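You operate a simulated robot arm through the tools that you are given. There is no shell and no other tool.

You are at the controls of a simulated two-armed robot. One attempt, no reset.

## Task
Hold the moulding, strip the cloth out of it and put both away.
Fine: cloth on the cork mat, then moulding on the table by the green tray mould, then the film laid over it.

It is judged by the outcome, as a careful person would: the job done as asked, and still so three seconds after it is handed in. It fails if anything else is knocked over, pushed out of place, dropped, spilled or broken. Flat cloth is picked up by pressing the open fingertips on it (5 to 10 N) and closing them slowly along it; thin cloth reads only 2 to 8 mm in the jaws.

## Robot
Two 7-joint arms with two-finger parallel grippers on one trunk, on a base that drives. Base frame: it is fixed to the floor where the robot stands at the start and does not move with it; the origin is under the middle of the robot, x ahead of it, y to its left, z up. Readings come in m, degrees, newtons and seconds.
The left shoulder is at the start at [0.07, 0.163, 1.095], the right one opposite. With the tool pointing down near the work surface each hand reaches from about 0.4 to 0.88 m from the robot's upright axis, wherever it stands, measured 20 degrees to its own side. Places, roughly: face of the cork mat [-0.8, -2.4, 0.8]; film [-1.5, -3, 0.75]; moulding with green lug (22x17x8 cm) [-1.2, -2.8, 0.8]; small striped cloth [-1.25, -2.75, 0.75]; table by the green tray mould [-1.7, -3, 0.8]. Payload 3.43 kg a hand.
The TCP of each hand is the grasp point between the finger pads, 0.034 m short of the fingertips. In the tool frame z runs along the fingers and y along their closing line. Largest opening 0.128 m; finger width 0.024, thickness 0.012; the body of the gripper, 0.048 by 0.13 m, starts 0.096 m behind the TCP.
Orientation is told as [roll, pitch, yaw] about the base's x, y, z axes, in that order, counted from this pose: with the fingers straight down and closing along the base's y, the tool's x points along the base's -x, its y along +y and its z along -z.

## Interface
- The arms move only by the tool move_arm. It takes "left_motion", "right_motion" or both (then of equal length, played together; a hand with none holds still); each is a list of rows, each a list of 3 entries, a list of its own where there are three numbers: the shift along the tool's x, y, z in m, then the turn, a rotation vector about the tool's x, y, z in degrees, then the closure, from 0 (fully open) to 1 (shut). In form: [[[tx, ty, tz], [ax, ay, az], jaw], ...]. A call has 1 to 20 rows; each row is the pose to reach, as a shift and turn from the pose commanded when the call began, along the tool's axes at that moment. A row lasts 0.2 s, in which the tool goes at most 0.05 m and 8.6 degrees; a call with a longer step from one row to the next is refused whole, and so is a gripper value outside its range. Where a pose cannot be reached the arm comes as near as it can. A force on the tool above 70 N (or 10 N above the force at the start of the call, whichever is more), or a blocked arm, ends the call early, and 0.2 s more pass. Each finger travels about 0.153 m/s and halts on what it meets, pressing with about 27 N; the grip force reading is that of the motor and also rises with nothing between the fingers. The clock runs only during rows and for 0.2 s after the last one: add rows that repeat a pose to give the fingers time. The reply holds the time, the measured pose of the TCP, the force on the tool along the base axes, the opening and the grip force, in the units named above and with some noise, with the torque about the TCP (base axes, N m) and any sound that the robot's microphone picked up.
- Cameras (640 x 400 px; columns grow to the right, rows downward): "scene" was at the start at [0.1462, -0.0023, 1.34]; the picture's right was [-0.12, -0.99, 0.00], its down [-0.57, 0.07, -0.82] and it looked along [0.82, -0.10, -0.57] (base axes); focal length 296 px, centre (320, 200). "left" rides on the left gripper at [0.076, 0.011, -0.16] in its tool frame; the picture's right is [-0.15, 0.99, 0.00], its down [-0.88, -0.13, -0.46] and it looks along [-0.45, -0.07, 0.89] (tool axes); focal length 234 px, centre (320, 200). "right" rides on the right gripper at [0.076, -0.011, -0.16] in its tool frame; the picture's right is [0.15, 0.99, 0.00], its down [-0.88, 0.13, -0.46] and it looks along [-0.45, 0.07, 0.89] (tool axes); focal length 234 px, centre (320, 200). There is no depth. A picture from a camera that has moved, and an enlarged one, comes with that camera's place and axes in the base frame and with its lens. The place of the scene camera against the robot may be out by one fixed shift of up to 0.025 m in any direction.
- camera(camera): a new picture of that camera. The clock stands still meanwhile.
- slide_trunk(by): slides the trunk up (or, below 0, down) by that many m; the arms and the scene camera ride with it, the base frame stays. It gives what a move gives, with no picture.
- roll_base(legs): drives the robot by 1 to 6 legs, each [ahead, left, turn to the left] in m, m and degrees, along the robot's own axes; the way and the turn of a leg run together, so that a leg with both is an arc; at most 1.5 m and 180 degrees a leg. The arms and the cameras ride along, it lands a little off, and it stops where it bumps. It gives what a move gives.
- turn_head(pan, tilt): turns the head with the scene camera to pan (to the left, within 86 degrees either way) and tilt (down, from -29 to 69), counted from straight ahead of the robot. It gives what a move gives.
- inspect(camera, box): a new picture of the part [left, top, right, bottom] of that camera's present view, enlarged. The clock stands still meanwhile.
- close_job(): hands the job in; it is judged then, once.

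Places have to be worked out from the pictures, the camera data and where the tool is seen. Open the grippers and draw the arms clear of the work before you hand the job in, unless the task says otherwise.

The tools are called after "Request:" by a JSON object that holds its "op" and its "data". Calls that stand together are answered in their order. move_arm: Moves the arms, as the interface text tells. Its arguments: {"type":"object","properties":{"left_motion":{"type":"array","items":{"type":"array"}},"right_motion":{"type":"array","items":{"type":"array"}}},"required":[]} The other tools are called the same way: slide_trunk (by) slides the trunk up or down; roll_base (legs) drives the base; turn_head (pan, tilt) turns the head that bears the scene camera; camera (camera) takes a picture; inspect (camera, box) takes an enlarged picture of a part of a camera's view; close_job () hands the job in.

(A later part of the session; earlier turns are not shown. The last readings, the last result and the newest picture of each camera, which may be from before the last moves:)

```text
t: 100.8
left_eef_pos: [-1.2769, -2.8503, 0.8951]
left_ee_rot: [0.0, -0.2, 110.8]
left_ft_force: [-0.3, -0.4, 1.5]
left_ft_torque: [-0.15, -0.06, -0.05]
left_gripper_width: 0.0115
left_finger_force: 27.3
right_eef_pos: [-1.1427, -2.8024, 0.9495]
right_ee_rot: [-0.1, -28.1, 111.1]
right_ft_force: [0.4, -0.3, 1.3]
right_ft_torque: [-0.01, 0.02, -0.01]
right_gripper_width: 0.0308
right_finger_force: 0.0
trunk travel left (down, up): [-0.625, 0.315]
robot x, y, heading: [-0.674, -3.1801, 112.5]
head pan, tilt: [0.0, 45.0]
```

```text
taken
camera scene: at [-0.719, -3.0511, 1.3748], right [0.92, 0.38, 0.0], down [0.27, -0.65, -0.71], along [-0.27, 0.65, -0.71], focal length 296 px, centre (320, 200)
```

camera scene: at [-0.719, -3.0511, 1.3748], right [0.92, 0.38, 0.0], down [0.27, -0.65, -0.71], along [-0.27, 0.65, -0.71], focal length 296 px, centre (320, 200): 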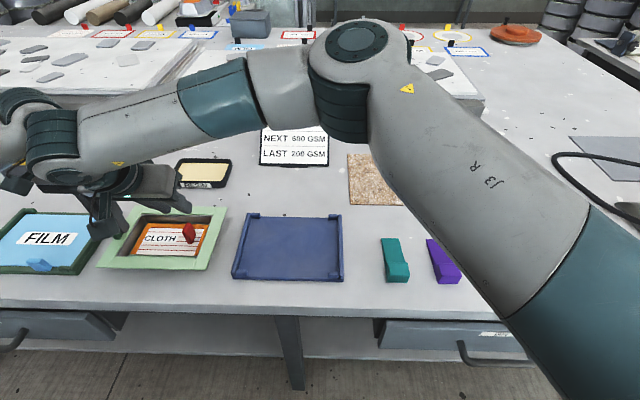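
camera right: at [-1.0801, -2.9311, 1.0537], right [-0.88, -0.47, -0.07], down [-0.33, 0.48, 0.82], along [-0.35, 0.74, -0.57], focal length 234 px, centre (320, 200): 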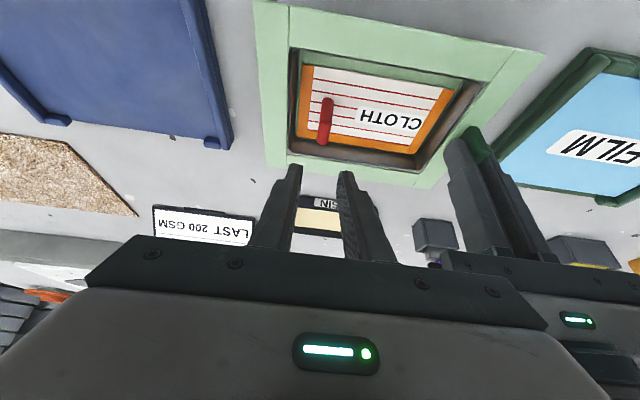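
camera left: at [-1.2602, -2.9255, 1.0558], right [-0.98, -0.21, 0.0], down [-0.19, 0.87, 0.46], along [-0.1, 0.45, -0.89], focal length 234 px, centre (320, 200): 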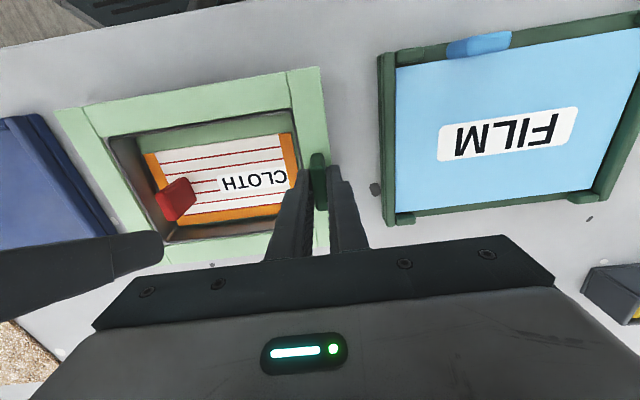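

The tab lies between the finger lines. I enlarge the right view to verify the alignment before lowering.

Request:
{"op": "inspect", "data": {"camera": "right", "box": [256, 60, 448, 180]}}

Request:
{"op": "inspect", "data": {"camera": "scene", "box": [60, 150, 252, 270]}}

```text
3.33 times, centred on (352, 120) of right
camera zoom: at [-1.0801, -2.9311, 1.0537], right [-0.88, -0.47, -0.07], down [-0.33, 0.48, 0.82], along [-0.35, 0.74, -0.57], focal length 781 px, centre (213, 467)
```

zoom: 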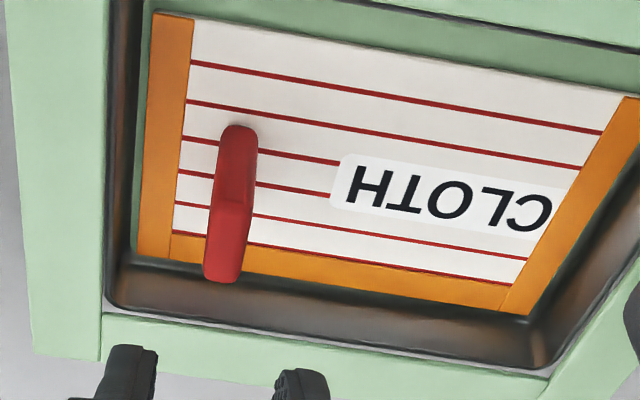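

```text
3.33 times, centred on (156, 210) of scene
camera zoom: at [-0.719, -3.0511, 1.3748], right [0.92, 0.38, 0.0], down [0.27, -0.65, -0.71], along [-0.27, 0.65, -0.71], focal length 987 px, centre (867, 167)
```

zoom: 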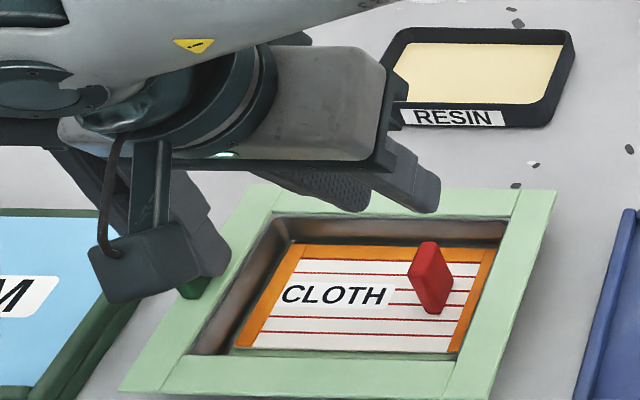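

The tab top is within about 2 mm of the finger centre line. I go straight down 7.5 cm with the jaws at 3 cm so the fingers pass either side of the tab.

Request:
{"op": "move_arm", "data": {"right_motion": [[[0.0118, -0.001, 0.022], [0, 0, 0], 0.76], [[0.0236, -0.002, 0.0441], [0, 0, 0], 0.76], [[0.0306, -0.002, 0.0573], [0, 0, 0], 0.76], [[0.0356, -0.002, 0.0666], [0, 0, 0], 0.76], [[0.0356, -0.002, 0.0666], [0, 0, 0], 0.76]]}}

Request:
{"op": "camera", "data": {"camera": "right"}}

Request:
{"op": "camera", "data": {"camera": "left"}}

```text
t: 102.0
left_eef_pos: [-1.2758, -2.8498, 0.8964]
left_ee_rot: [0.0, -0.2, 110.8]
left_ft_force: [0.2, -0.9, 1.1]
left_ft_torque: [-0.07, -0.01, -0.01]
left_gripper_width: 0.0115
left_finger_force: 27.4
right_eef_pos: [-1.1392, -2.8018, 0.8747]
right_ee_rot: [-0.1, -28.2, 111.1]
right_ft_force: [-0.8, 1.2, -0.1]
right_ft_torque: [0.01, 0.0, -0.01]
right_gripper_width: 0.0305
right_finger_force: 0.1
trunk travel left (down, up): [-0.625, 0.315]
robot x, y, heading: [-0.6742, -3.1814, 112.0]
head pan, tilt: [0.0, 45.0]
```

```text
taken
camera right: at [-1.0775, -2.9309, 0.9788], right [-0.88, -0.47, -0.07], down [-0.33, 0.48, 0.82], along [-0.35, 0.74, -0.57], focal length 234 px, centre (320, 200)
```

right: 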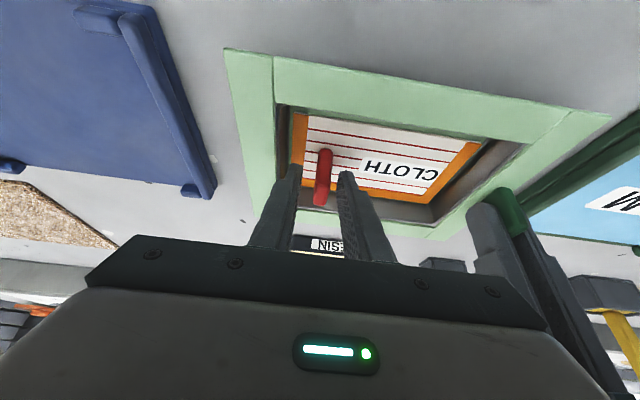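

```text
taken
camera left: at [-1.2602, -2.9256, 1.0558], right [-0.98, -0.21, 0.0], down [-0.19, 0.87, 0.46], along [-0.1, 0.45, -0.89], focal length 234 px, centre (320, 200)
```

left: 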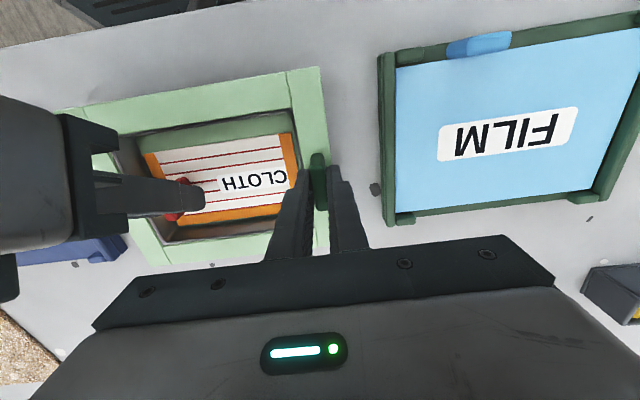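

The red tab stands between the two right fingers with no contact force. I close slowly on it.

Request:
{"op": "move_arm", "data": {"right_motion": [[[0, 0, 0], [0, 0, 0], 0.82], [[0, 0, 0], [0, 0, 0], 0.87], [[0, 0, 0], [0, 0, 0], 0.91], [[0, 0, 0], [0, 0, 0], 0.96], [[0, 0, 0], [0, 0, 0], 1], [[0, 0, 0], [0, 0, 0], 1]]}}

Request:
{"op": "inspect", "data": {"camera": "right", "box": [224, 80, 448, 220]}}

```text
t: 103.4
left_eef_pos: [-1.2761, -2.8499, 0.8969]
left_ee_rot: [-0.1, -0.2, 110.8]
left_ft_force: [4.6, 0.9, 1.2]
left_ft_torque: [0.04, -0.14, -0.05]
left_gripper_width: 0.0116
left_finger_force: 27.7
right_eef_pos: [-1.1408, -2.8026, 0.874]
right_ee_rot: [-0.2, -28.1, 111.1]
right_ft_force: [-5.0, -1.7, 0.5]
right_ft_torque: [-0.05, 0.29, 0.02]
right_gripper_width: 0.0107
right_finger_force: 27.0
trunk travel left (down, up): [-0.625, 0.315]
robot x, y, heading: [-0.6766, -3.1807, 112.6]
head pan, tilt: [0.0, 45.0]
```

```text
2.86 times, centred on (336, 150) of right
camera zoom: at [-1.0776, -2.9311, 0.979], right [-0.88, -0.47, -0.07], down [-0.33, 0.48, 0.82], along [-0.35, 0.74, -0.57], focal length 669 px, centre (274, 343)
```

zoom: 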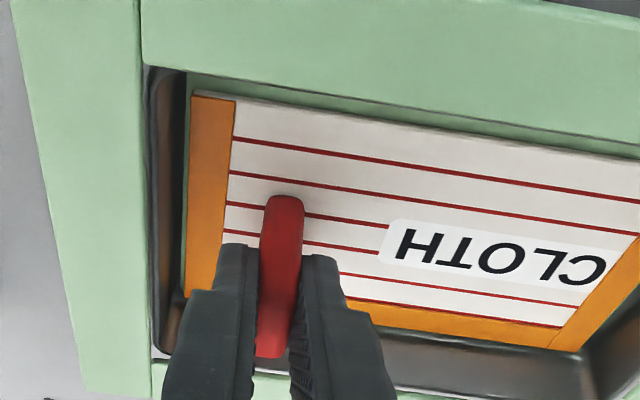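

The tab is gripped at 10.7 mm and 27 N. I pull straight up by 1 cm very slowly to feel how the cloth resists.

Request:
{"op": "move_arm", "data": {"right_motion": [[[-0.0012, 0, -0.0022], [0, 0, 0], 1], [[-0.0024, 0, -0.0044], [0, 0, 0], 1], [[-0.0035, 0, -0.0066], [0, 0, 0], 1], [[-0.0047, 0, -0.0088], [0, 0, 0], 1], [[-0.0047, 0, -0.0088], [0, 0, 0], 1]]}}

Request:
{"op": "camera", "data": {"camera": "right"}}

Request:
{"op": "camera", "data": {"camera": "left"}}

```text
t: 104.6
left_eef_pos: [-1.2768, -2.8496, 0.8966]
left_ee_rot: [0.1, -0.3, 110.9]
left_ft_force: [-1.7, -0.6, 2.3]
left_ft_torque: [0.05, 0.08, 0.02]
left_gripper_width: 0.0117
left_finger_force: 26.6
right_eef_pos: [-1.1402, -2.8016, 0.8864]
right_ee_rot: [-0.2, -28.1, 111.0]
right_ft_force: [0.1, -0.1, 0.6]
right_ft_torque: [0.01, -0.03, -0.01]
right_gripper_width: 0.0108
right_finger_force: 26.6
trunk travel left (down, up): [-0.625, 0.315]
robot x, y, heading: [-0.6772, -3.1845, 112.4]
head pan, tilt: [0.0, 45.0]
```

```text
taken
camera right: at [-1.0782, -2.9307, 0.9895], right [-0.88, -0.47, -0.07], down [-0.33, 0.48, 0.82], along [-0.35, 0.74, -0.57], focal length 234 px, centre (320, 200)
```

right: 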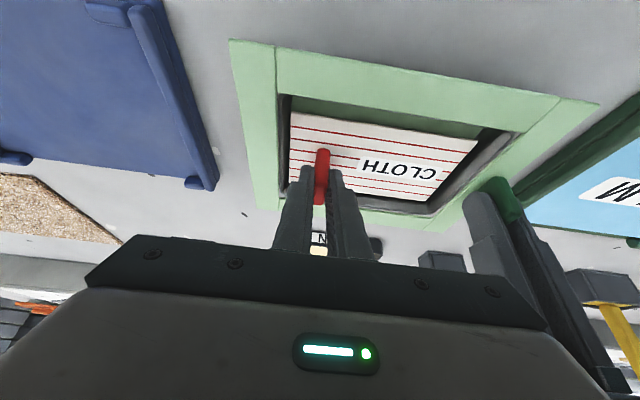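

```text
taken
camera left: at [-1.2604, -2.9256, 1.0558], right [-0.98, -0.21, 0.0], down [-0.19, 0.87, 0.46], along [-0.1, 0.45, -0.89], focal length 234 px, centre (320, 200)
```

left: 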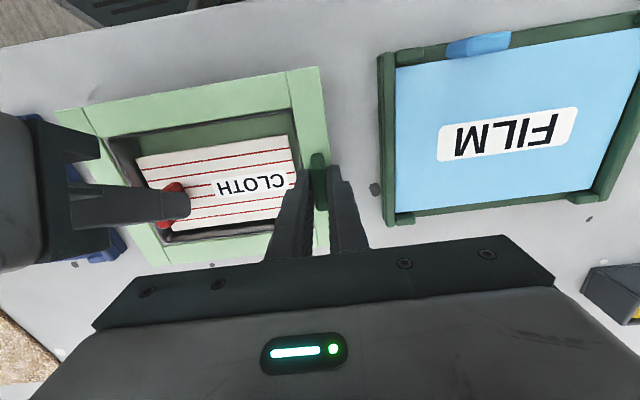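

The cloth came free: the orange bonded edge is gone, and both forces are back to zero with the moulding still in place. I keep lifting straight up 4 cm.

Request:
{"op": "move_arm", "data": {"right_motion": [[[-0.0035, 0, -0.0066], [0, 0, 0], 1], [[-0.007, 0, -0.0132], [0, 0, 0], 1], [[-0.0106, 0, -0.0198], [0, 0, 0], 1], [[-0.0141, 0, -0.0265], [0, 0, 0], 1], [[-0.0176, 0, -0.0331], [0, 0, 0], 1], [[-0.0188, 0, -0.0353], [0, 0, 0], 1], [[-0.0188, 0, -0.0353], [0, 0, 0], 1]]}}

Request:
{"op": "camera", "data": {"camera": "right"}}

Request:
{"op": "camera", "data": {"camera": "left"}}

Request:
{"op": "camera", "data": {"camera": "scene"}}

```text
t: 106.2
left_eef_pos: [-1.2772, -2.8501, 0.896]
left_ee_rot: [0.0, -0.2, 110.8]
left_ft_force: [-0.7, 0.0, 1.3]
left_ft_torque: [-0.02, -0.01, 0.03]
left_gripper_width: 0.0115
left_finger_force: 27.0
right_eef_pos: [-1.141, -2.8024, 0.9251]
right_ee_rot: [-0.3, -28.1, 111.1]
right_ft_force: [0.0, 0.6, -0.3]
right_ft_torque: [-0.02, -0.02, 0.04]
right_gripper_width: 0.0107
right_finger_force: 27.1
trunk travel left (down, up): [-0.625, 0.315]
robot x, y, heading: [-0.6769, -3.1797, 112.5]
head pan, tilt: [0.0, 45.0]
```

```text
taken
camera right: at [-1.0778, -2.9314, 1.0298], right [-0.88, -0.47, -0.07], down [-0.33, 0.48, 0.82], along [-0.35, 0.74, -0.57], focal length 234 px, centre (320, 200)
```

right: 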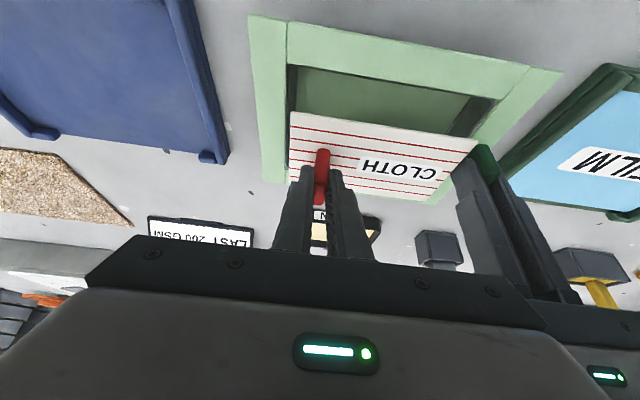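

```text
taken
camera left: at [-1.2602, -2.9256, 1.0558], right [-0.98, -0.21, 0.0], down [-0.19, 0.87, 0.46], along [-0.1, 0.45, -0.89], focal length 234 px, centre (320, 200)
```

left: 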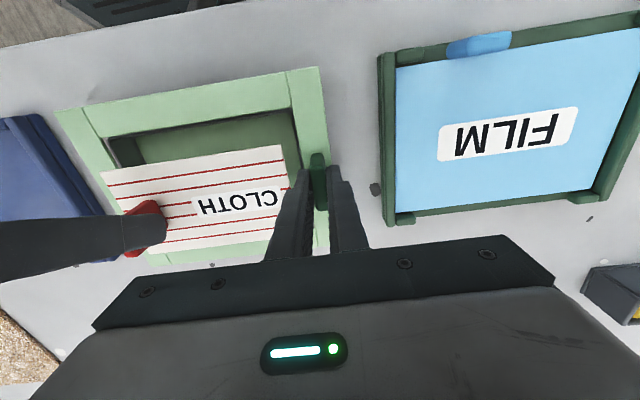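

```text
taken
camera scene: at [-0.7191, -3.0512, 1.3748], right [0.92, 0.38, 0.0], down [0.27, -0.65, -0.71], along [-0.27, 0.65, -0.71], focal length 296 px, centre (320, 200)
```

scene: 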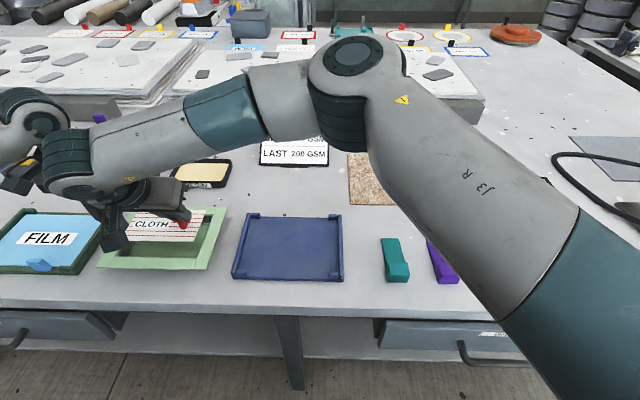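

The cloth is a stiff panel and is now clear above the flange with no load on either hand. I raise it to z≈1.02 and carry it sideways to my right, keeping the same tilt so it stays level.

Request:
{"op": "move_arm", "data": {"right_motion": [[[-0.0071, -0.002, -0.0132], [0, 0, 0], 1], [[-0.0165, -0.01, -0.0309], [0, 0, 0], 1], [[-0.0259, -0.025, -0.0485], [0, 0, 0], 1], [[-0.0353, -0.045, -0.0661], [0, 0, 0], 1], [[-0.0447, -0.07, -0.0838], [0, 0, 0], 1], [[-0.0471, -0.105, -0.0882], [0, 0, 0], 1], [[-0.0471, -0.14, -0.0882], [0, 0, 0], 1], [[-0.0471, -0.175, -0.0882], [0, 0, 0], 1], [[-0.0471, -0.21, -0.0882], [0, 0, 0], 1], [[-0.0471, -0.245, -0.0882], [0, 0, 0], 1], [[-0.0471, -0.28, -0.0882], [0, 0, 0], 1], [[-0.0471, -0.315, -0.0882], [0, 0, 0], 1], [[-0.0471, -0.35, -0.0882], [0, 0, 0], 1], [[-0.0471, -0.385, -0.0882], [0, 0, 0], 1], [[-0.0471, -0.42, -0.0882], [0, 0, 0], 1], [[-0.0471, -0.455, -0.0882], [0, 0, 0], 1], [[-0.0471, -0.49, -0.0882], [0, 0, 0], 1], [[-0.0471, -0.525, -0.0882], [0, 0, 0], 1], [[-0.0471, -0.555, -0.0882], [0, 0, 0], 1], [[-0.0471, -0.555, -0.0882], [0, 0, 0], 1]]}}

Request:
{"op": "camera", "data": {"camera": "scene"}}

Request:
{"op": "camera", "data": {"camera": "right"}}

```text
t: 110.4
left_eef_pos: [-1.2787, -2.8498, 0.8967]
left_ee_rot: [0.0, -0.2, 110.8]
left_ft_force: [0.7, 0.5, 0.2]
left_ft_torque: [-0.04, -0.1, -0.02]
left_gripper_width: 0.0118
left_finger_force: 27.1
right_eef_pos: [-0.6236, -2.603, 1.0267]
right_ee_rot: [-0.3, -28.1, 111.1]
right_ft_force: [-0.3, -0.1, 0.2]
right_ft_torque: [-0.06, 0.0, -0.01]
right_gripper_width: 0.0106
right_finger_force: 26.7
trunk travel left (down, up): [-0.625, 0.315]
robot x, y, heading: [-0.6759, -3.1799, 112.5]
head pan, tilt: [0.0, 45.0]
```

```text
taken
camera scene: at [-0.7194, -3.0511, 1.3748], right [0.92, 0.38, 0.0], down [0.27, -0.65, -0.71], along [-0.27, 0.65, -0.71], focal length 296 px, centre (320, 200)
```

scene: 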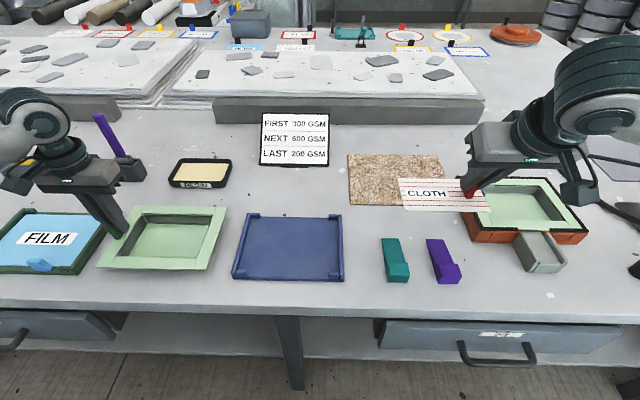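

```text
taken
camera right: at [-0.561, -2.7315, 1.1307], right [-0.88, -0.47, -0.07], down [-0.33, 0.48, 0.82], along [-0.35, 0.74, -0.57], focal length 234 px, centre (320, 200)
```

right: 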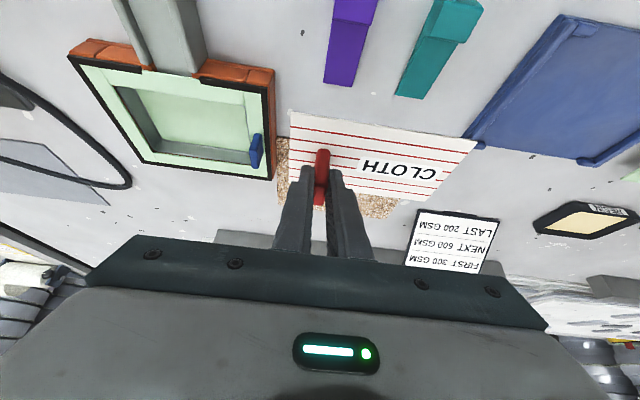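

The moulding stayed put and the cloth rides level. The mat shows beneath and beyond the cloth; I enlarge to locate the mat's edges.

Request:
{"op": "inspect", "data": {"camera": "right", "box": [240, 90, 480, 240]}}

Request:
{"op": "inspect", "data": {"camera": "scene", "box": [320, 130, 512, 250]}}

```text
2.67 times, centred on (360, 165) of right
camera zoom: at [-0.561, -2.7315, 1.1307], right [-0.88, -0.47, -0.07], down [-0.33, 0.48, 0.82], along [-0.35, 0.74, -0.57], focal length 624 px, centre (213, 293)
```

zoom: 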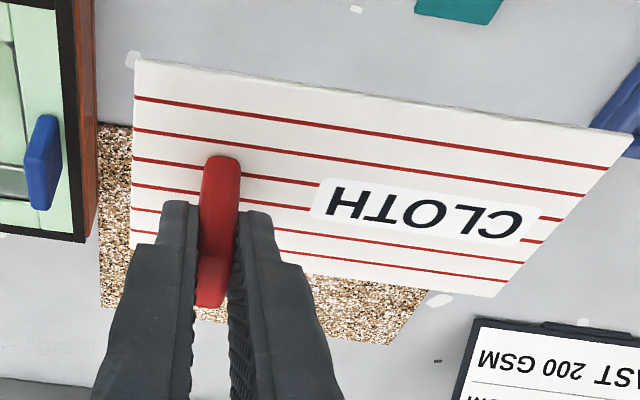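

```text
3.33 times, centred on (416, 190) of scene
camera zoom: at [-0.7194, -3.0511, 1.3748], right [0.92, 0.38, 0.0], down [0.27, -0.65, -0.71], along [-0.27, 0.65, -0.71], focal length 987 px, centre (0, 233)
```

zoom: 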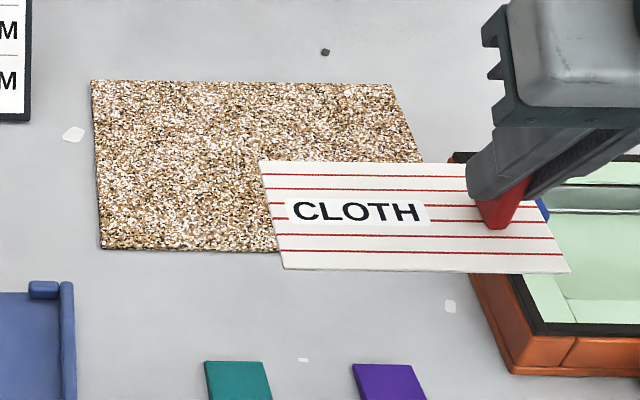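

The mat is about 0.28 x 0.22 m, centred near (-0.77,-2.385); the cloth is 0.142 x 0.084 m with its centre 4.3 cm left of the tab. I carry it 25 cm forward over the mat and come down to z≈0.93.

Request:
{"op": "move_arm", "data": {"right_motion": [[[-0.03, 0.002, 0.016], [0, 0, 0], 1], [[-0.06, 0.004, 0.032], [0, 0, 0], 1], [[-0.09, 0.006, 0.048], [0, 0, 0], 1], [[-0.12, 0.008, 0.064], [0, 0, 0], 1], [[-0.15, 0.01, 0.08], [0, 0, 0], 1], [[-0.18, 0.012, 0.096], [0, 0, 0], 1], [[-0.21, 0.014, 0.112], [0, 0, 0], 1], [[-0.2225, 0.015, 0.1188], [0, 0, 0], 1], [[-0.211, 0.015, 0.1403], [0, 0, 0], 1], [[-0.1995, 0.015, 0.1618], [0, 0, 0], 1], [[-0.188, 0.015, 0.1833], [0, 0, 0], 1], [[-0.1772, 0.015, 0.2035], [0, 0, 0], 1], [[-0.1772, 0.015, 0.2035], [0, 0, 0], 1]]}}

Request:
{"op": "camera", "data": {"camera": "scene"}}

Request:
{"op": "camera", "data": {"camera": "right"}}

```text
t: 113.2
left_eef_pos: [-1.277, -2.85, 0.8964]
left_ee_rot: [0.0, -0.1, 110.7]
left_ft_force: [0.0, -0.1, 0.8]
left_ft_torque: [0.03, -0.01, 0.04]
left_gripper_width: 0.0116
left_finger_force: 26.8
right_eef_pos: [-0.7261, -2.3723, 0.9315]
right_ee_rot: [-0.2, -28.2, 111.1]
right_ft_force: [0.1, -0.1, 0.2]
right_ft_torque: [0.03, -0.04, 0.02]
right_gripper_width: 0.0107
right_finger_force: 27.2
trunk travel left (down, up): [-0.625, 0.315]
robot x, y, heading: [-0.679, -3.1835, 112.3]
head pan, tilt: [0.0, 45.0]
```

```text
taken
camera scene: at [-0.719, -3.0509, 1.3748], right [0.92, 0.38, 0.0], down [0.27, -0.65, -0.71], along [-0.27, 0.65, -0.71], focal length 296 px, centre (320, 200)
```

scene: 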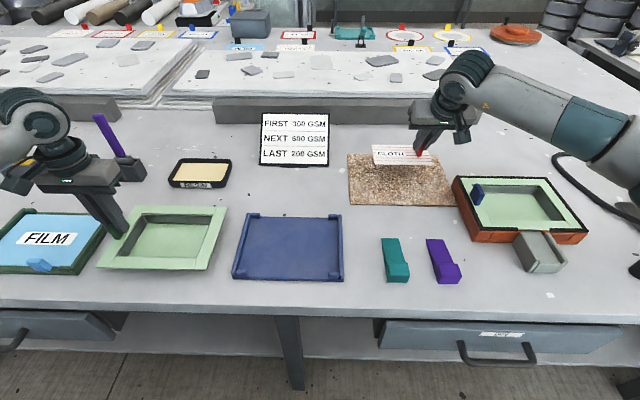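

```text
taken
camera right: at [-0.6639, -2.5012, 1.0359], right [-0.88, -0.47, -0.07], down [-0.33, 0.48, 0.82], along [-0.35, 0.74, -0.57], focal length 234 px, centre (320, 200)
```

right: 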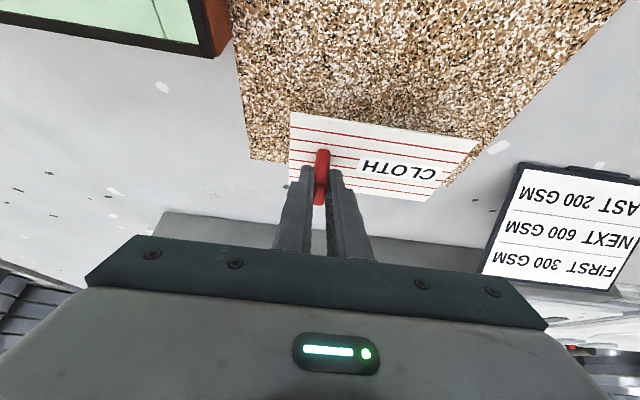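

The cloth hovers over the middle of the mat. I lower it to about 2 cm above the face, then feel for contact.

Request:
{"op": "move_arm", "data": {"right_motion": [[[0.0094, 0, 0.0176], [0, 0, 0], 1], [[0.0188, 0, 0.0353], [0, 0, 0], 1], [[0.0236, 0, 0.0441], [0, 0, 0], 1], [[0.0259, 0, 0.0485], [0, 0, 0], 1], [[0.0283, 0, 0.0529], [0, 0, 0], 1], [[0.0283, 0, 0.0529], [0, 0, 0], 1]]}}

Request:
{"op": "inspect", "data": {"camera": "scene", "box": [320, 110, 480, 210]}}

```text
t: 114.6
left_eef_pos: [-1.2775, -2.8512, 0.8962]
left_ee_rot: [0.0, -0.3, 110.8]
left_ft_force: [0.2, 0.0, 0.4]
left_ft_torque: [-0.06, 0.18, -0.03]
left_gripper_width: 0.0114
left_finger_force: 27.4
right_eef_pos: [-0.7268, -2.3721, 0.8766]
right_ee_rot: [-0.2, -28.5, 111.0]
right_ft_force: [0.4, 3.8, 19.0]
right_ft_torque: [0.02, 0.11, -0.01]
right_gripper_width: 0.0104
right_finger_force: 27.0
trunk travel left (down, up): [-0.625, 0.315]
robot x, y, heading: [-0.6784, -3.1799, 112.4]
head pan, tilt: [0.0, 45.0]
```

```text
4.00 times, centred on (400, 160) of scene
camera zoom: at [-0.7188, -3.053, 1.3752], right [0.93, 0.38, 0.0], down [0.27, -0.65, -0.71], along [-0.27, 0.66, -0.71], focal length 1184 px, centre (0, 360)
```

zoom: 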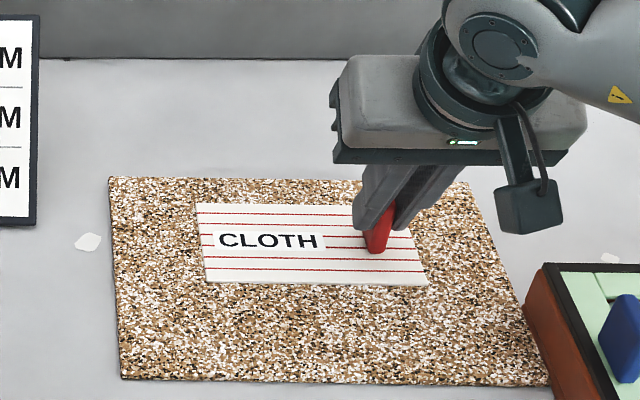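

The cloth touched the mat and now presses with 19 N. I ease up 4 mm, then open the jaws slowly.

Request:
{"op": "move_arm", "data": {"right_motion": [[[-0.0014, 0, -0.0026], [0, 0, 0], 1], [[-0.0021, 0, -0.004], [0, 0, 0], 1], [[-0.0021, 0, -0.004], [0, 0, 0], 1]]}}

Request:
{"op": "move_arm", "data": {"right_motion": [[[0, 0, 0], [0, 0, 0], 0.9], [[0, 0, 0], [0, 0, 0], 0.85], [[0, 0, 0], [0, 0, 0], 0.8], [[0, 0, 0], [0, 0, 0], 0.75], [[0, 0, 0], [0, 0, 0], 0.7], [[0, 0, 0], [0, 0, 0], 0.7]]}}

Request:
{"op": "inspect", "data": {"camera": "scene", "box": [320, 110, 480, 210]}}

Request:
{"op": "camera", "data": {"camera": "right"}}

```text
t: 115.4
left_eef_pos: [-1.2771, -2.8505, 0.8964]
left_ee_rot: [0.0, -0.2, 110.8]
left_ft_force: [0.7, 1.0, 0.0]
left_ft_torque: [-0.07, 0.0, -0.02]
left_gripper_width: 0.0113
left_finger_force: 27.0
right_eef_pos: [-0.7269, -2.373, 0.8769]
right_ee_rot: [-0.3, -28.1, 111.1]
right_ft_force: [-2.0, 1.9, 6.8]
right_ft_torque: [0.49, 0.36, -0.08]
right_gripper_width: 0.0107
right_finger_force: 26.9
trunk travel left (down, up): [-0.625, 0.315]
robot x, y, heading: [-0.6797, -3.1772, 112.3]
head pan, tilt: [0.0, 45.0]
```

```text
t: 116.8
left_eef_pos: [-1.2763, -2.8494, 0.8961]
left_ee_rot: [0.0, -0.1, 110.8]
left_ft_force: [0.4, 0.1, -0.5]
left_ft_torque: [0.12, 0.04, -0.05]
left_gripper_width: 0.0116
left_finger_force: 27.4
right_eef_pos: [-0.7264, -2.3729, 0.8766]
right_ee_rot: [-0.2, -28.1, 111.1]
right_ft_force: [0.1, -0.7, 0.2]
right_ft_torque: [0.03, -0.02, 0.01]
right_gripper_width: 0.0383
right_finger_force: 0.1
trunk travel left (down, up): [-0.625, 0.315]
robot x, y, heading: [-0.6802, -3.1808, 112.0]
head pan, tilt: [0.0, 45.0]
```

```text
4.00 times, centred on (400, 160) of scene
camera zoom: at [-0.7189, -3.0509, 1.3748], right [0.92, 0.38, 0.0], down [0.27, -0.65, -0.71], along [-0.27, 0.65, -0.71], focal length 1184 px, centre (0, 360)
```

zoom: 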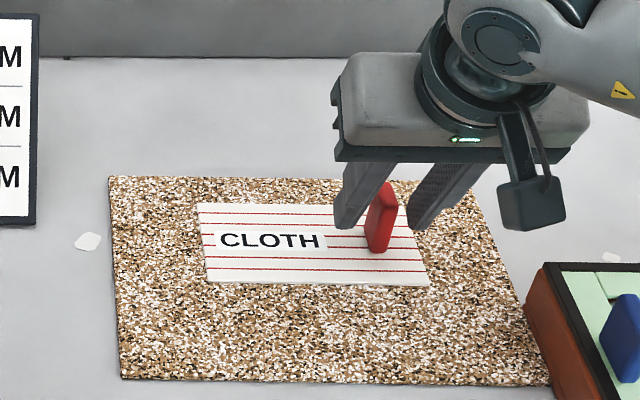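

```text
taken
camera right: at [-0.6639, -2.5019, 0.9803], right [-0.88, -0.47, -0.07], down [-0.33, 0.48, 0.82], along [-0.35, 0.74, -0.57], focal length 234 px, centre (320, 200)
```

right: 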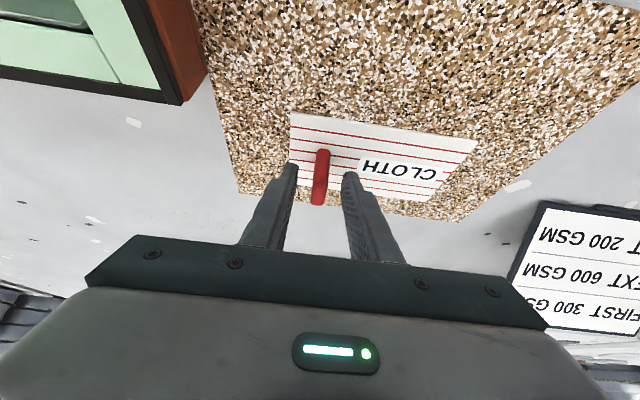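

The cloth lies flat and wholly on the cork mat with its tab free. I draw the right hand straight up and back out of the way.

Request:
{"op": "move_arm", "data": {"right_motion": [[[-0.0094, 0, -0.0176], [0, 0, 0], 0.7], [[-0.0212, 0, -0.0397], [0, 0, 0], 0.7], [[-0.033, 0, -0.0617], [0, 0, 0], 0.7], [[-0.0471, 0, -0.0882], [0, 0, 0], 0.6], [[-0.0612, 0, -0.1147], [0, 0, 0], 0.5], [[-0.0754, 0, -0.1411], [0, 0, 0], 0.5], [[-0.0754, 0, -0.1411], [0, 7, 0], 0.5], [[-0.0754, 0, -0.1411], [0, 14, 0], 0.5], [[-0.0754, 0, -0.1411], [0, 21, 0], 0.5], [[-0.0754, 0, -0.1411], [0, 28, 0], 0.5], [[-0.0754, 0, -0.1411], [0, 28, 0], 0.5]]}}

Request:
{"op": "camera", "data": {"camera": "scene"}}

```text
t: 119.2
left_eef_pos: [-1.2772, -2.8493, 0.8962]
left_ee_rot: [-0.1, -0.2, 110.8]
left_ft_force: [0.5, -1.2, 0.7]
left_ft_torque: [0.09, 0.04, -0.04]
left_gripper_width: 0.0117
left_finger_force: 27.4
right_eef_pos: [-0.7268, -2.373, 1.0365]
right_ee_rot: [-0.2, -0.1, 111.0]
right_ft_force: [-1.3, 0.1, 0.2]
right_ft_torque: [0.03, 0.0, -0.01]
right_gripper_width: 0.0639
right_finger_force: 0.2
trunk travel left (down, up): [-0.625, 0.315]
robot x, y, heading: [-0.6745, -3.1788, 112.5]
head pan, tilt: [0.0, 45.0]
```

```text
taken
camera scene: at [-0.7186, -3.0509, 1.3747], right [0.93, 0.38, 0.0], down [0.27, -0.65, -0.71], along [-0.27, 0.65, -0.71], focal length 296 px, centre (320, 200)
```

scene: 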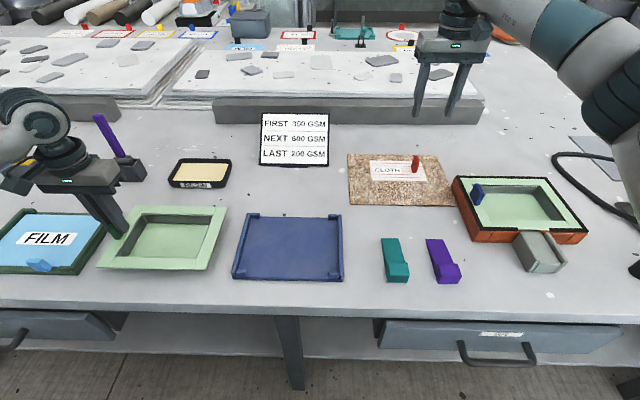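

The cloth stays on the mat. I bring the right hand back toward its resting place, and in the same call lift the moulding 1.5 cm by its lug to see whether it hangs level.

Request:
{"op": "move_arm", "data": {"right_motion": [[[0, 0, -0.04], [0, 0, 0], 0.5], [[0.02, 0, -0.07], [0, 0, 0], 0.5], [[0.06, 0, -0.08], [0, 0, 0], 0.5], [[0.1, 0, -0.08], [0, 0, 0], 0.4], [[0.14, 0, -0.08], [0, 0, 0], 0.3], [[0.18, 0, -0.08], [0, 0, 0], 0.2], [[0.22, 0, -0.08], [0, 0, 0], 0.1], [[0.24, 0, -0.08], [0, 0, 0], 0]], "left_motion": [[[0, 0, -0.002], [0, 0, 0], 1], [[0, 0, -0.004], [0, 0, 0], 1], [[0, 0, -0.006], [0, 0, 0], 1], [[0, 0, -0.008], [0, 0, 0], 1], [[0, 0, -0.01], [0, 0, 0], 1], [[0, 0, -0.012], [0, 0, 0], 1], [[0, 0, -0.015], [0, 0, 0], 1], [[0, 0, -0.015], [0, 0, 0], 1]]}}

Request:
{"op": "camera", "data": {"camera": "scene"}}

Request:
{"op": "camera", "data": {"camera": "left"}}

```text
t: 121.0
left_eef_pos: [-1.2774, -2.8507, 0.9093]
left_ee_rot: [0.0, -0.2, 110.8]
left_ft_force: [0.3, 0.3, -2.5]
left_ft_torque: [-0.06, 0.19, 0.0]
left_gripper_width: 0.0116
left_finger_force: 26.6
right_eef_pos: [-0.6396, -2.596, 1.116]
right_ee_rot: [-0.2, -0.1, 111.0]
right_ft_force: [0.2, -0.5, 0.1]
right_ft_torque: [-0.02, -0.03, 0.0]
right_gripper_width: 0.1283
right_finger_force: 0.1
trunk travel left (down, up): [-0.625, 0.315]
robot x, y, heading: [-0.6734, -3.1848, 112.2]
head pan, tilt: [0.0, 45.0]
```

```text
taken
camera scene: at [-0.7189, -3.051, 1.3748], right [0.92, 0.38, 0.0], down [0.27, -0.65, -0.71], along [-0.27, 0.65, -0.71], focal length 296 px, centre (320, 200)
```

scene: 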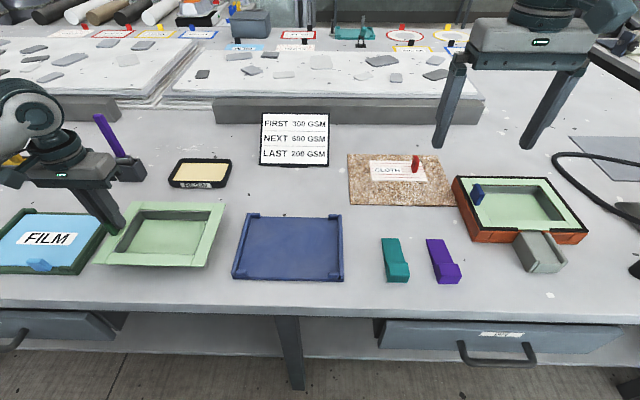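

```text
taken
camera left: at [-1.2601, -2.9261, 1.0701], right [-0.98, -0.21, 0.0], down [-0.19, 0.87, 0.46], along [-0.1, 0.45, -0.89], focal length 234 px, centre (320, 200)
```

left: 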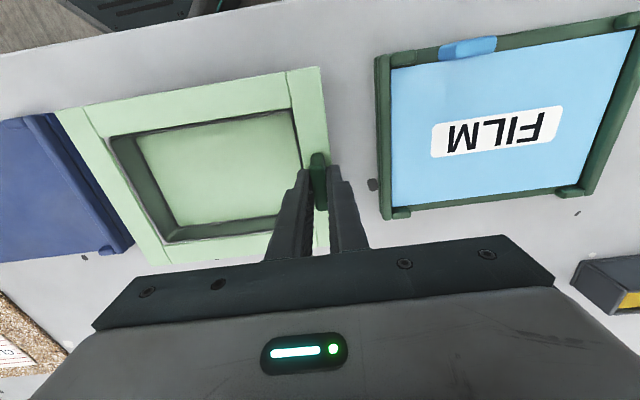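

The moulding lifts off with about 2.5 N and hangs nearly level (1-2° sag). I raise it another 10 cm to clear the film tray and check that it does not slip.

Request:
{"op": "move_arm", "data": {"left_motion": [[[0, 0, -0.01], [0, 0, 0], 1], [[0, 0, -0.025], [0, 0, 0], 1], [[0, 0, -0.04], [0, 0, 0], 1], [[0, 0, -0.055], [0, 0, 0], 1], [[0, 0, -0.07], [0, 0, 0], 1], [[0, 0, -0.085], [0, 0, 0], 1], [[0, 0, -0.1], [0, 0, 0], 1], [[0, 0, -0.11], [0, 0, 0], 1], [[0, 0, -0.11], [0, 0, 0], 1]]}}

Request:
{"op": "camera", "data": {"camera": "scene"}}

Request:
{"op": "camera", "data": {"camera": "left"}}

```text
t: 123.0
left_eef_pos: [-1.2762, -2.8502, 1.0194]
left_ee_rot: [0.0, -0.2, 110.8]
left_ft_force: [-1.2, 0.6, -2.0]
left_ft_torque: [-0.06, 0.18, 0.04]
left_gripper_width: 0.0115
left_finger_force: 27.0
right_eef_pos: [-0.6398, -2.5956, 1.1151]
right_ee_rot: [-0.1, -0.1, 110.9]
right_ft_force: [0.8, -0.2, -0.4]
right_ft_torque: [0.05, -0.02, -0.02]
right_gripper_width: 0.128
right_finger_force: 0.0
trunk travel left (down, up): [-0.625, 0.315]
robot x, y, heading: [-0.6777, -3.1817, 112.2]
head pan, tilt: [0.0, 45.0]
```

```text
taken
camera scene: at [-0.7192, -3.0507, 1.3747], right [0.92, 0.38, 0.0], down [0.27, -0.65, -0.71], along [-0.27, 0.65, -0.71], focal length 296 px, centre (320, 200)
```

scene: 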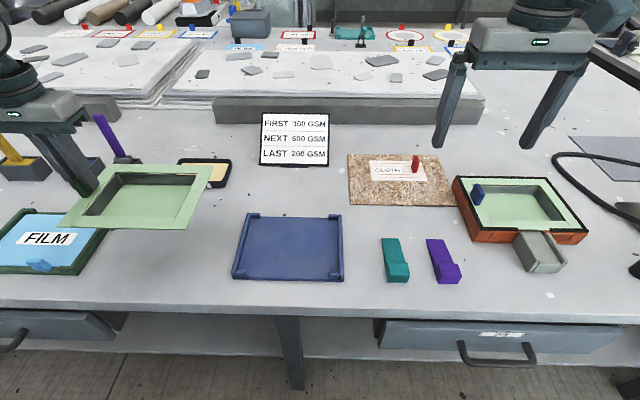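

```text
taken
camera left: at [-1.2597, -2.925, 1.1799], right [-0.98, -0.21, 0.0], down [-0.19, 0.87, 0.46], along [-0.1, 0.45, -0.89], focal length 234 px, centre (320, 200)
```

left: 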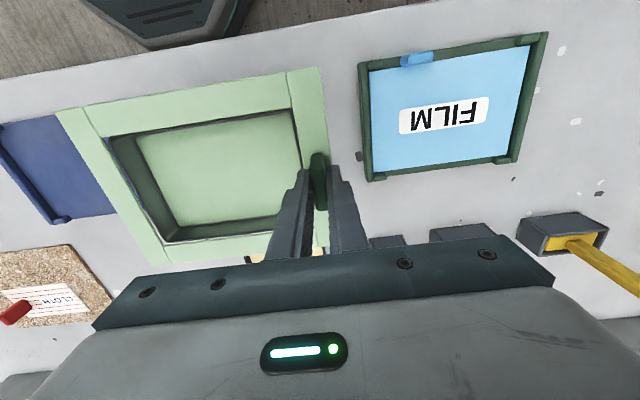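

The grip holds steadily and the moulding bottom is about 9 cm above the bench. I drive left 0.6 m along the bench with both arms held.

Request:
{"op": "roll_base", "data": {"legs": [[0, 0.3, 0], [0, 0.3, 0]]}}

Request:
{"op": "camera", "data": {"camera": "scene"}}

Request:
{"op": "camera", "data": {"camera": "left"}}

```text
t: 126.7
left_eef_pos: [-1.8317, -3.0745, 1.02]
left_ee_rot: [-0.1, -0.2, 110.6]
left_ft_force: [0.0, -0.3, -2.6]
left_ft_torque: [-0.07, 0.2, 0.02]
left_gripper_width: 0.0114
left_finger_force: 26.5
right_eef_pos: [-1.1941, -2.8247, 1.1156]
right_ee_rot: [-0.2, -0.1, 110.8]
right_ft_force: [0.2, 0.5, -0.4]
right_ft_torque: [0.0, -0.02, 0.05]
right_gripper_width: 0.1278
right_finger_force: 0.0
trunk travel left (down, up): [-0.625, 0.315]
robot x, y, heading: [-1.2338, -3.4107, 112.1]
head pan, tilt: [0.0, 45.0]
```

```text
taken
camera scene: at [-1.2749, -3.2782, 1.3747], right [0.93, 0.38, 0.0], down [0.27, -0.66, -0.71], along [-0.27, 0.66, -0.71], focal length 296 px, centre (320, 200)
```

scene: 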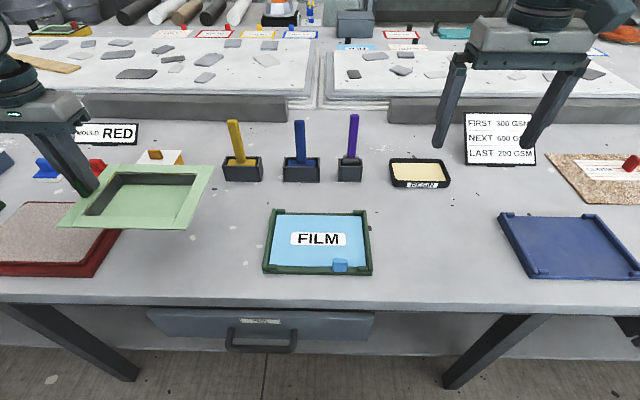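

```text
taken
camera left: at [-1.8146, -3.1497, 1.1798], right [-0.98, -0.21, 0.0], down [-0.19, 0.87, 0.46], along [-0.1, 0.45, -0.89], focal length 234 px, centre (320, 200)
```

left: 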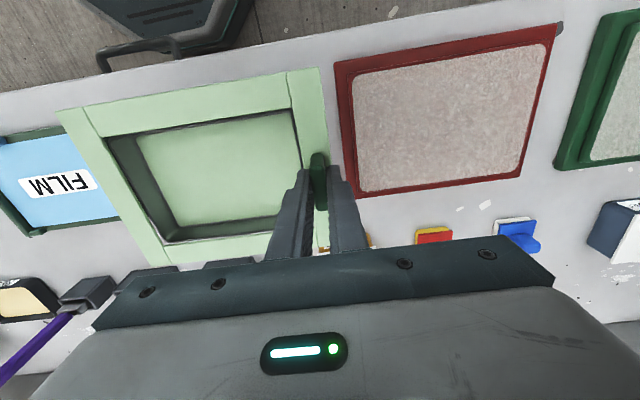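

The moulding now hangs over the free spot. The film tray's left edge and the red mould's right edge leave about 0.345 m, and I want the moulding centred at about (-1.70,-3.0), about 5.5 cm from the green tray. I shift it 5.3 cm right and 2.3 cm forward and lower to 2 cm above the bench.

Request:
{"op": "move_arm", "data": {"left_motion": [[[-0.008, -0.018, 0], [0, 0, 0], 1], [[-0.016, -0.036, 0], [0, 0, 0], 1], [[-0.023, -0.0535, 0], [0, 0, 0], 1], [[-0.023, -0.0535, 0.02], [0, 0, 0], 1], [[-0.023, -0.0535, 0.04], [0, 0, 0], 1], [[-0.023, -0.0535, 0.06], [0, 0, 0], 1], [[-0.023, -0.0535, 0.08], [0, 0, 0], 1], [[-0.023, -0.0535, 0.095], [0, 0, 0], 1], [[-0.023, -0.0535, 0.103], [0, 0, 0], 1], [[-0.023, -0.0535, 0.103], [0, 0, 0], 1]]}}

Request:
{"op": "camera", "data": {"camera": "scene"}}

Request:
{"op": "camera", "data": {"camera": "left"}}

```text
t: 128.9
left_eef_pos: [-1.7893, -3.0332, 0.9176]
left_ee_rot: [0.0, -0.1, 110.5]
left_ft_force: [-0.3, -0.4, -2.9]
left_ft_torque: [-0.05, 0.21, -0.01]
left_gripper_width: 0.0114
left_finger_force: 26.9
right_eef_pos: [-1.1949, -2.8238, 1.1148]
right_ee_rot: [-0.3, -0.1, 110.7]
right_ft_force: [0.6, 0.1, 0.3]
right_ft_torque: [-0.02, 0.01, 0.0]
right_gripper_width: 0.1277
right_finger_force: 0.1
trunk travel left (down, up): [-0.625, 0.315]
robot x, y, heading: [-1.2326, -3.412, 112.2]
head pan, tilt: [0.0, 45.0]
```

```text
taken
camera scene: at [-1.2748, -3.2782, 1.3747], right [0.93, 0.38, 0.0], down [0.27, -0.66, -0.71], along [-0.27, 0.66, -0.71], focal length 296 px, centre (320, 200)
```

scene: 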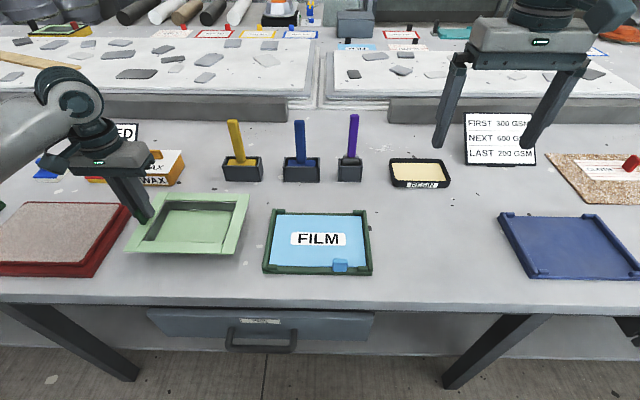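

```text
taken
camera left: at [-1.7733, -3.1092, 1.0777], right [-0.98, -0.21, 0.0], down [-0.19, 0.87, 0.46], along [-0.1, 0.45, -0.89], focal length 234 px, centre (320, 200)
```

left: 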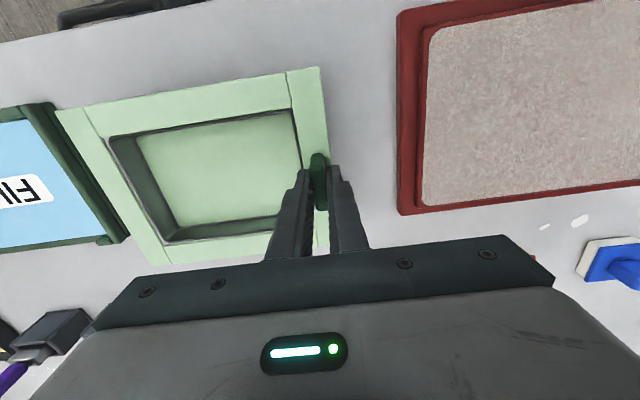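

The moulding has about 6 cm to the green tray and 7 cm to the red mould. I lower the last 2 cm gently and feel for the bench.

Request:
{"op": "move_arm", "data": {"left_motion": [[[0, 0, 0.006], [0, 0, 0], 1], [[0, 0, 0.012], [0, 0, 0], 1], [[0, 0, 0.016], [0, 0, 0], 1], [[0, 0, 0.018], [0, 0, 0], 1], [[0, 0, 0.018], [0, 0, 0], 1]]}}

Request:
{"op": "inspect", "data": {"camera": "scene", "box": [90, 160, 282, 280]}}

```text
t: 130.1
left_eef_pos: [-1.7898, -3.0329, 0.8997]
left_ee_rot: [0.0, -0.1, 110.4]
left_ft_force: [1.0, 0.7, -2.9]
left_ft_torque: [-0.06, 0.16, 0.01]
left_gripper_width: 0.0116
left_finger_force: 26.6
right_eef_pos: [-1.1949, -2.8222, 1.1151]
right_ee_rot: [-0.3, -0.1, 110.7]
right_ft_force: [-0.1, 1.2, 0.7]
right_ft_torque: [0.01, 0.02, 0.01]
right_gripper_width: 0.1281
right_finger_force: 0.0
trunk travel left (down, up): [-0.625, 0.315]
robot x, y, heading: [-1.2318, -3.4083, 112.2]
head pan, tilt: [0.0, 45.0]
```

```text
3.33 times, centred on (186, 220) of scene
camera zoom: at [-1.2748, -3.2782, 1.3747], right [0.93, 0.38, 0.0], down [0.27, -0.66, -0.71], along [-0.27, 0.66, -0.71], focal length 987 px, centre (767, 133)
```

zoom: 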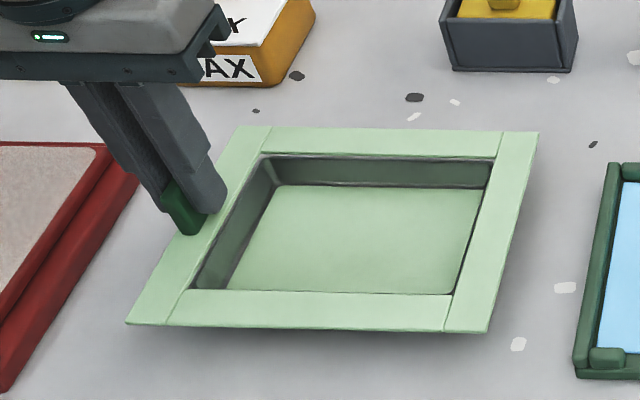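

Still hanging freely. I go down another 4 mm.

Request:
{"op": "move_arm", "data": {"left_motion": [[[0, 0, 0.002], [0, 0, 0], 1], [[0, 0, 0.004], [0, 0, 0], 1], [[0, 0, 0.004], [0, 0, 0], 1]]}}

```text
t: 130.9
left_eef_pos: [-1.7883, -3.0327, 0.8964]
left_ee_rot: [0.1, -0.2, 110.5]
left_ft_force: [-1.8, -0.3, 3.9]
left_ft_torque: [-0.3, -0.08, -0.01]
left_gripper_width: 0.0114
left_finger_force: 27.4
right_eef_pos: [-1.1937, -2.8232, 1.1141]
right_ee_rot: [-0.2, 0.0, 110.7]
right_ft_force: [0.1, -0.6, -0.4]
right_ft_torque: [-0.03, 0.03, 0.02]
right_gripper_width: 0.1281
right_finger_force: 0.1
trunk travel left (down, up): [-0.625, 0.315]
robot x, y, heading: [-1.2338, -3.4091, 112.0]
head pan, tilt: [0.0, 45.0]
```

Contact at the same height as before (TCP 0.896, +3.9 N), so the moulding stands on the bench. I open the left jaws part-way, slowly, and rise straight up.

Request:
{"op": "move_arm", "data": {"left_motion": [[[0, 0, 0], [0, 0, 0], 0.9], [[0, 0, 0], [0, 0, 0], 0.86], [[0, 0, 0], [0, 0, 0], 0.8], [[0, 0, 0], [0, 0, 0], 0.72], [[0, 0, 0], [0, 0, 0], 0.65], [[0, 0, -0.01], [0, 0, 0], 0.65], [[0, 0, -0.03], [0, 0, 0], 0.65], [[0, 0, -0.06], [0, 0, 0], 0.65], [[0, 0, -0.1], [0, 0, 0], 0.65], [[0, 0, -0.14], [0, 0, 0], 0.65], [[0, 0, -0.14], [0, 0, 0], 0.65]]}}

Request:
{"op": "camera", "data": {"camera": "scene"}}

Request:
{"op": "camera", "data": {"camera": "left"}}

Request:
{"op": "camera", "data": {"camera": "right"}}

```text
t: 133.3
left_eef_pos: [-1.7901, -3.0327, 1.0348]
left_ee_rot: [0.0, -0.3, 110.5]
left_ft_force: [0.4, 0.2, -1.5]
left_ft_torque: [0.02, -0.04, 0.0]
left_gripper_width: 0.0447
left_finger_force: 0.0
right_eef_pos: [-1.1949, -2.8223, 1.1155]
right_ee_rot: [-0.2, 0.0, 110.7]
right_ft_force: [0.3, -0.8, -0.6]
right_ft_torque: [0.01, 0.02, 0.0]
right_gripper_width: 0.128
right_finger_force: 0.1
trunk travel left (down, up): [-0.625, 0.315]
robot x, y, heading: [-1.2295, -3.4043, 112.1]
head pan, tilt: [0.0, 45.0]
```

```text
taken
camera scene: at [-1.2753, -3.2782, 1.3747], right [0.93, 0.38, 0.0], down [0.27, -0.66, -0.71], along [-0.27, 0.66, -0.71], focal length 296 px, centre (320, 200)
```

scene: 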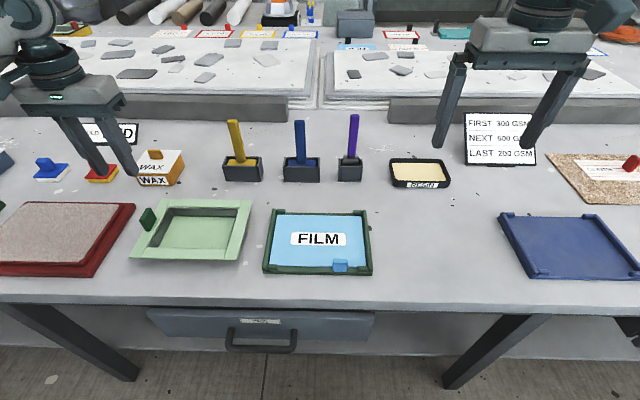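

```text
taken
camera left: at [-1.7732, -3.1087, 1.1941], right [-0.98, -0.21, 0.0], down [-0.19, 0.87, 0.46], along [-0.1, 0.45, -0.89], focal length 234 px, centre (320, 200)
```

left: 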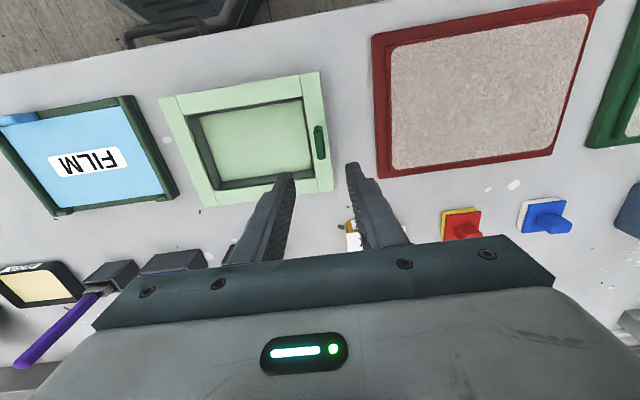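

```text
taken
camera right: at [-1.1563, -2.8907, 1.2738], right [-0.87, -0.49, 0.0], down [-0.43, 0.78, 0.46], along [-0.22, 0.4, -0.89], focal length 234 px, centre (320, 200)
```

right: 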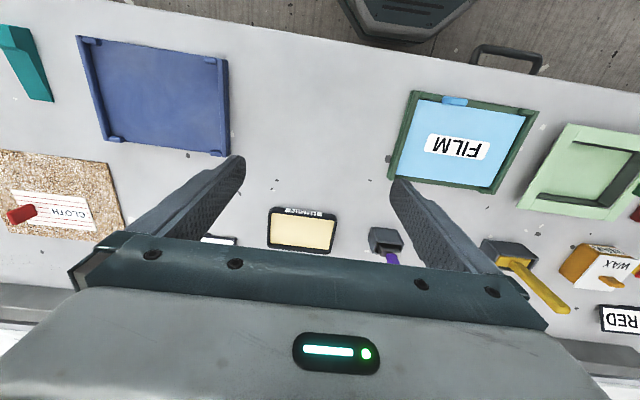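

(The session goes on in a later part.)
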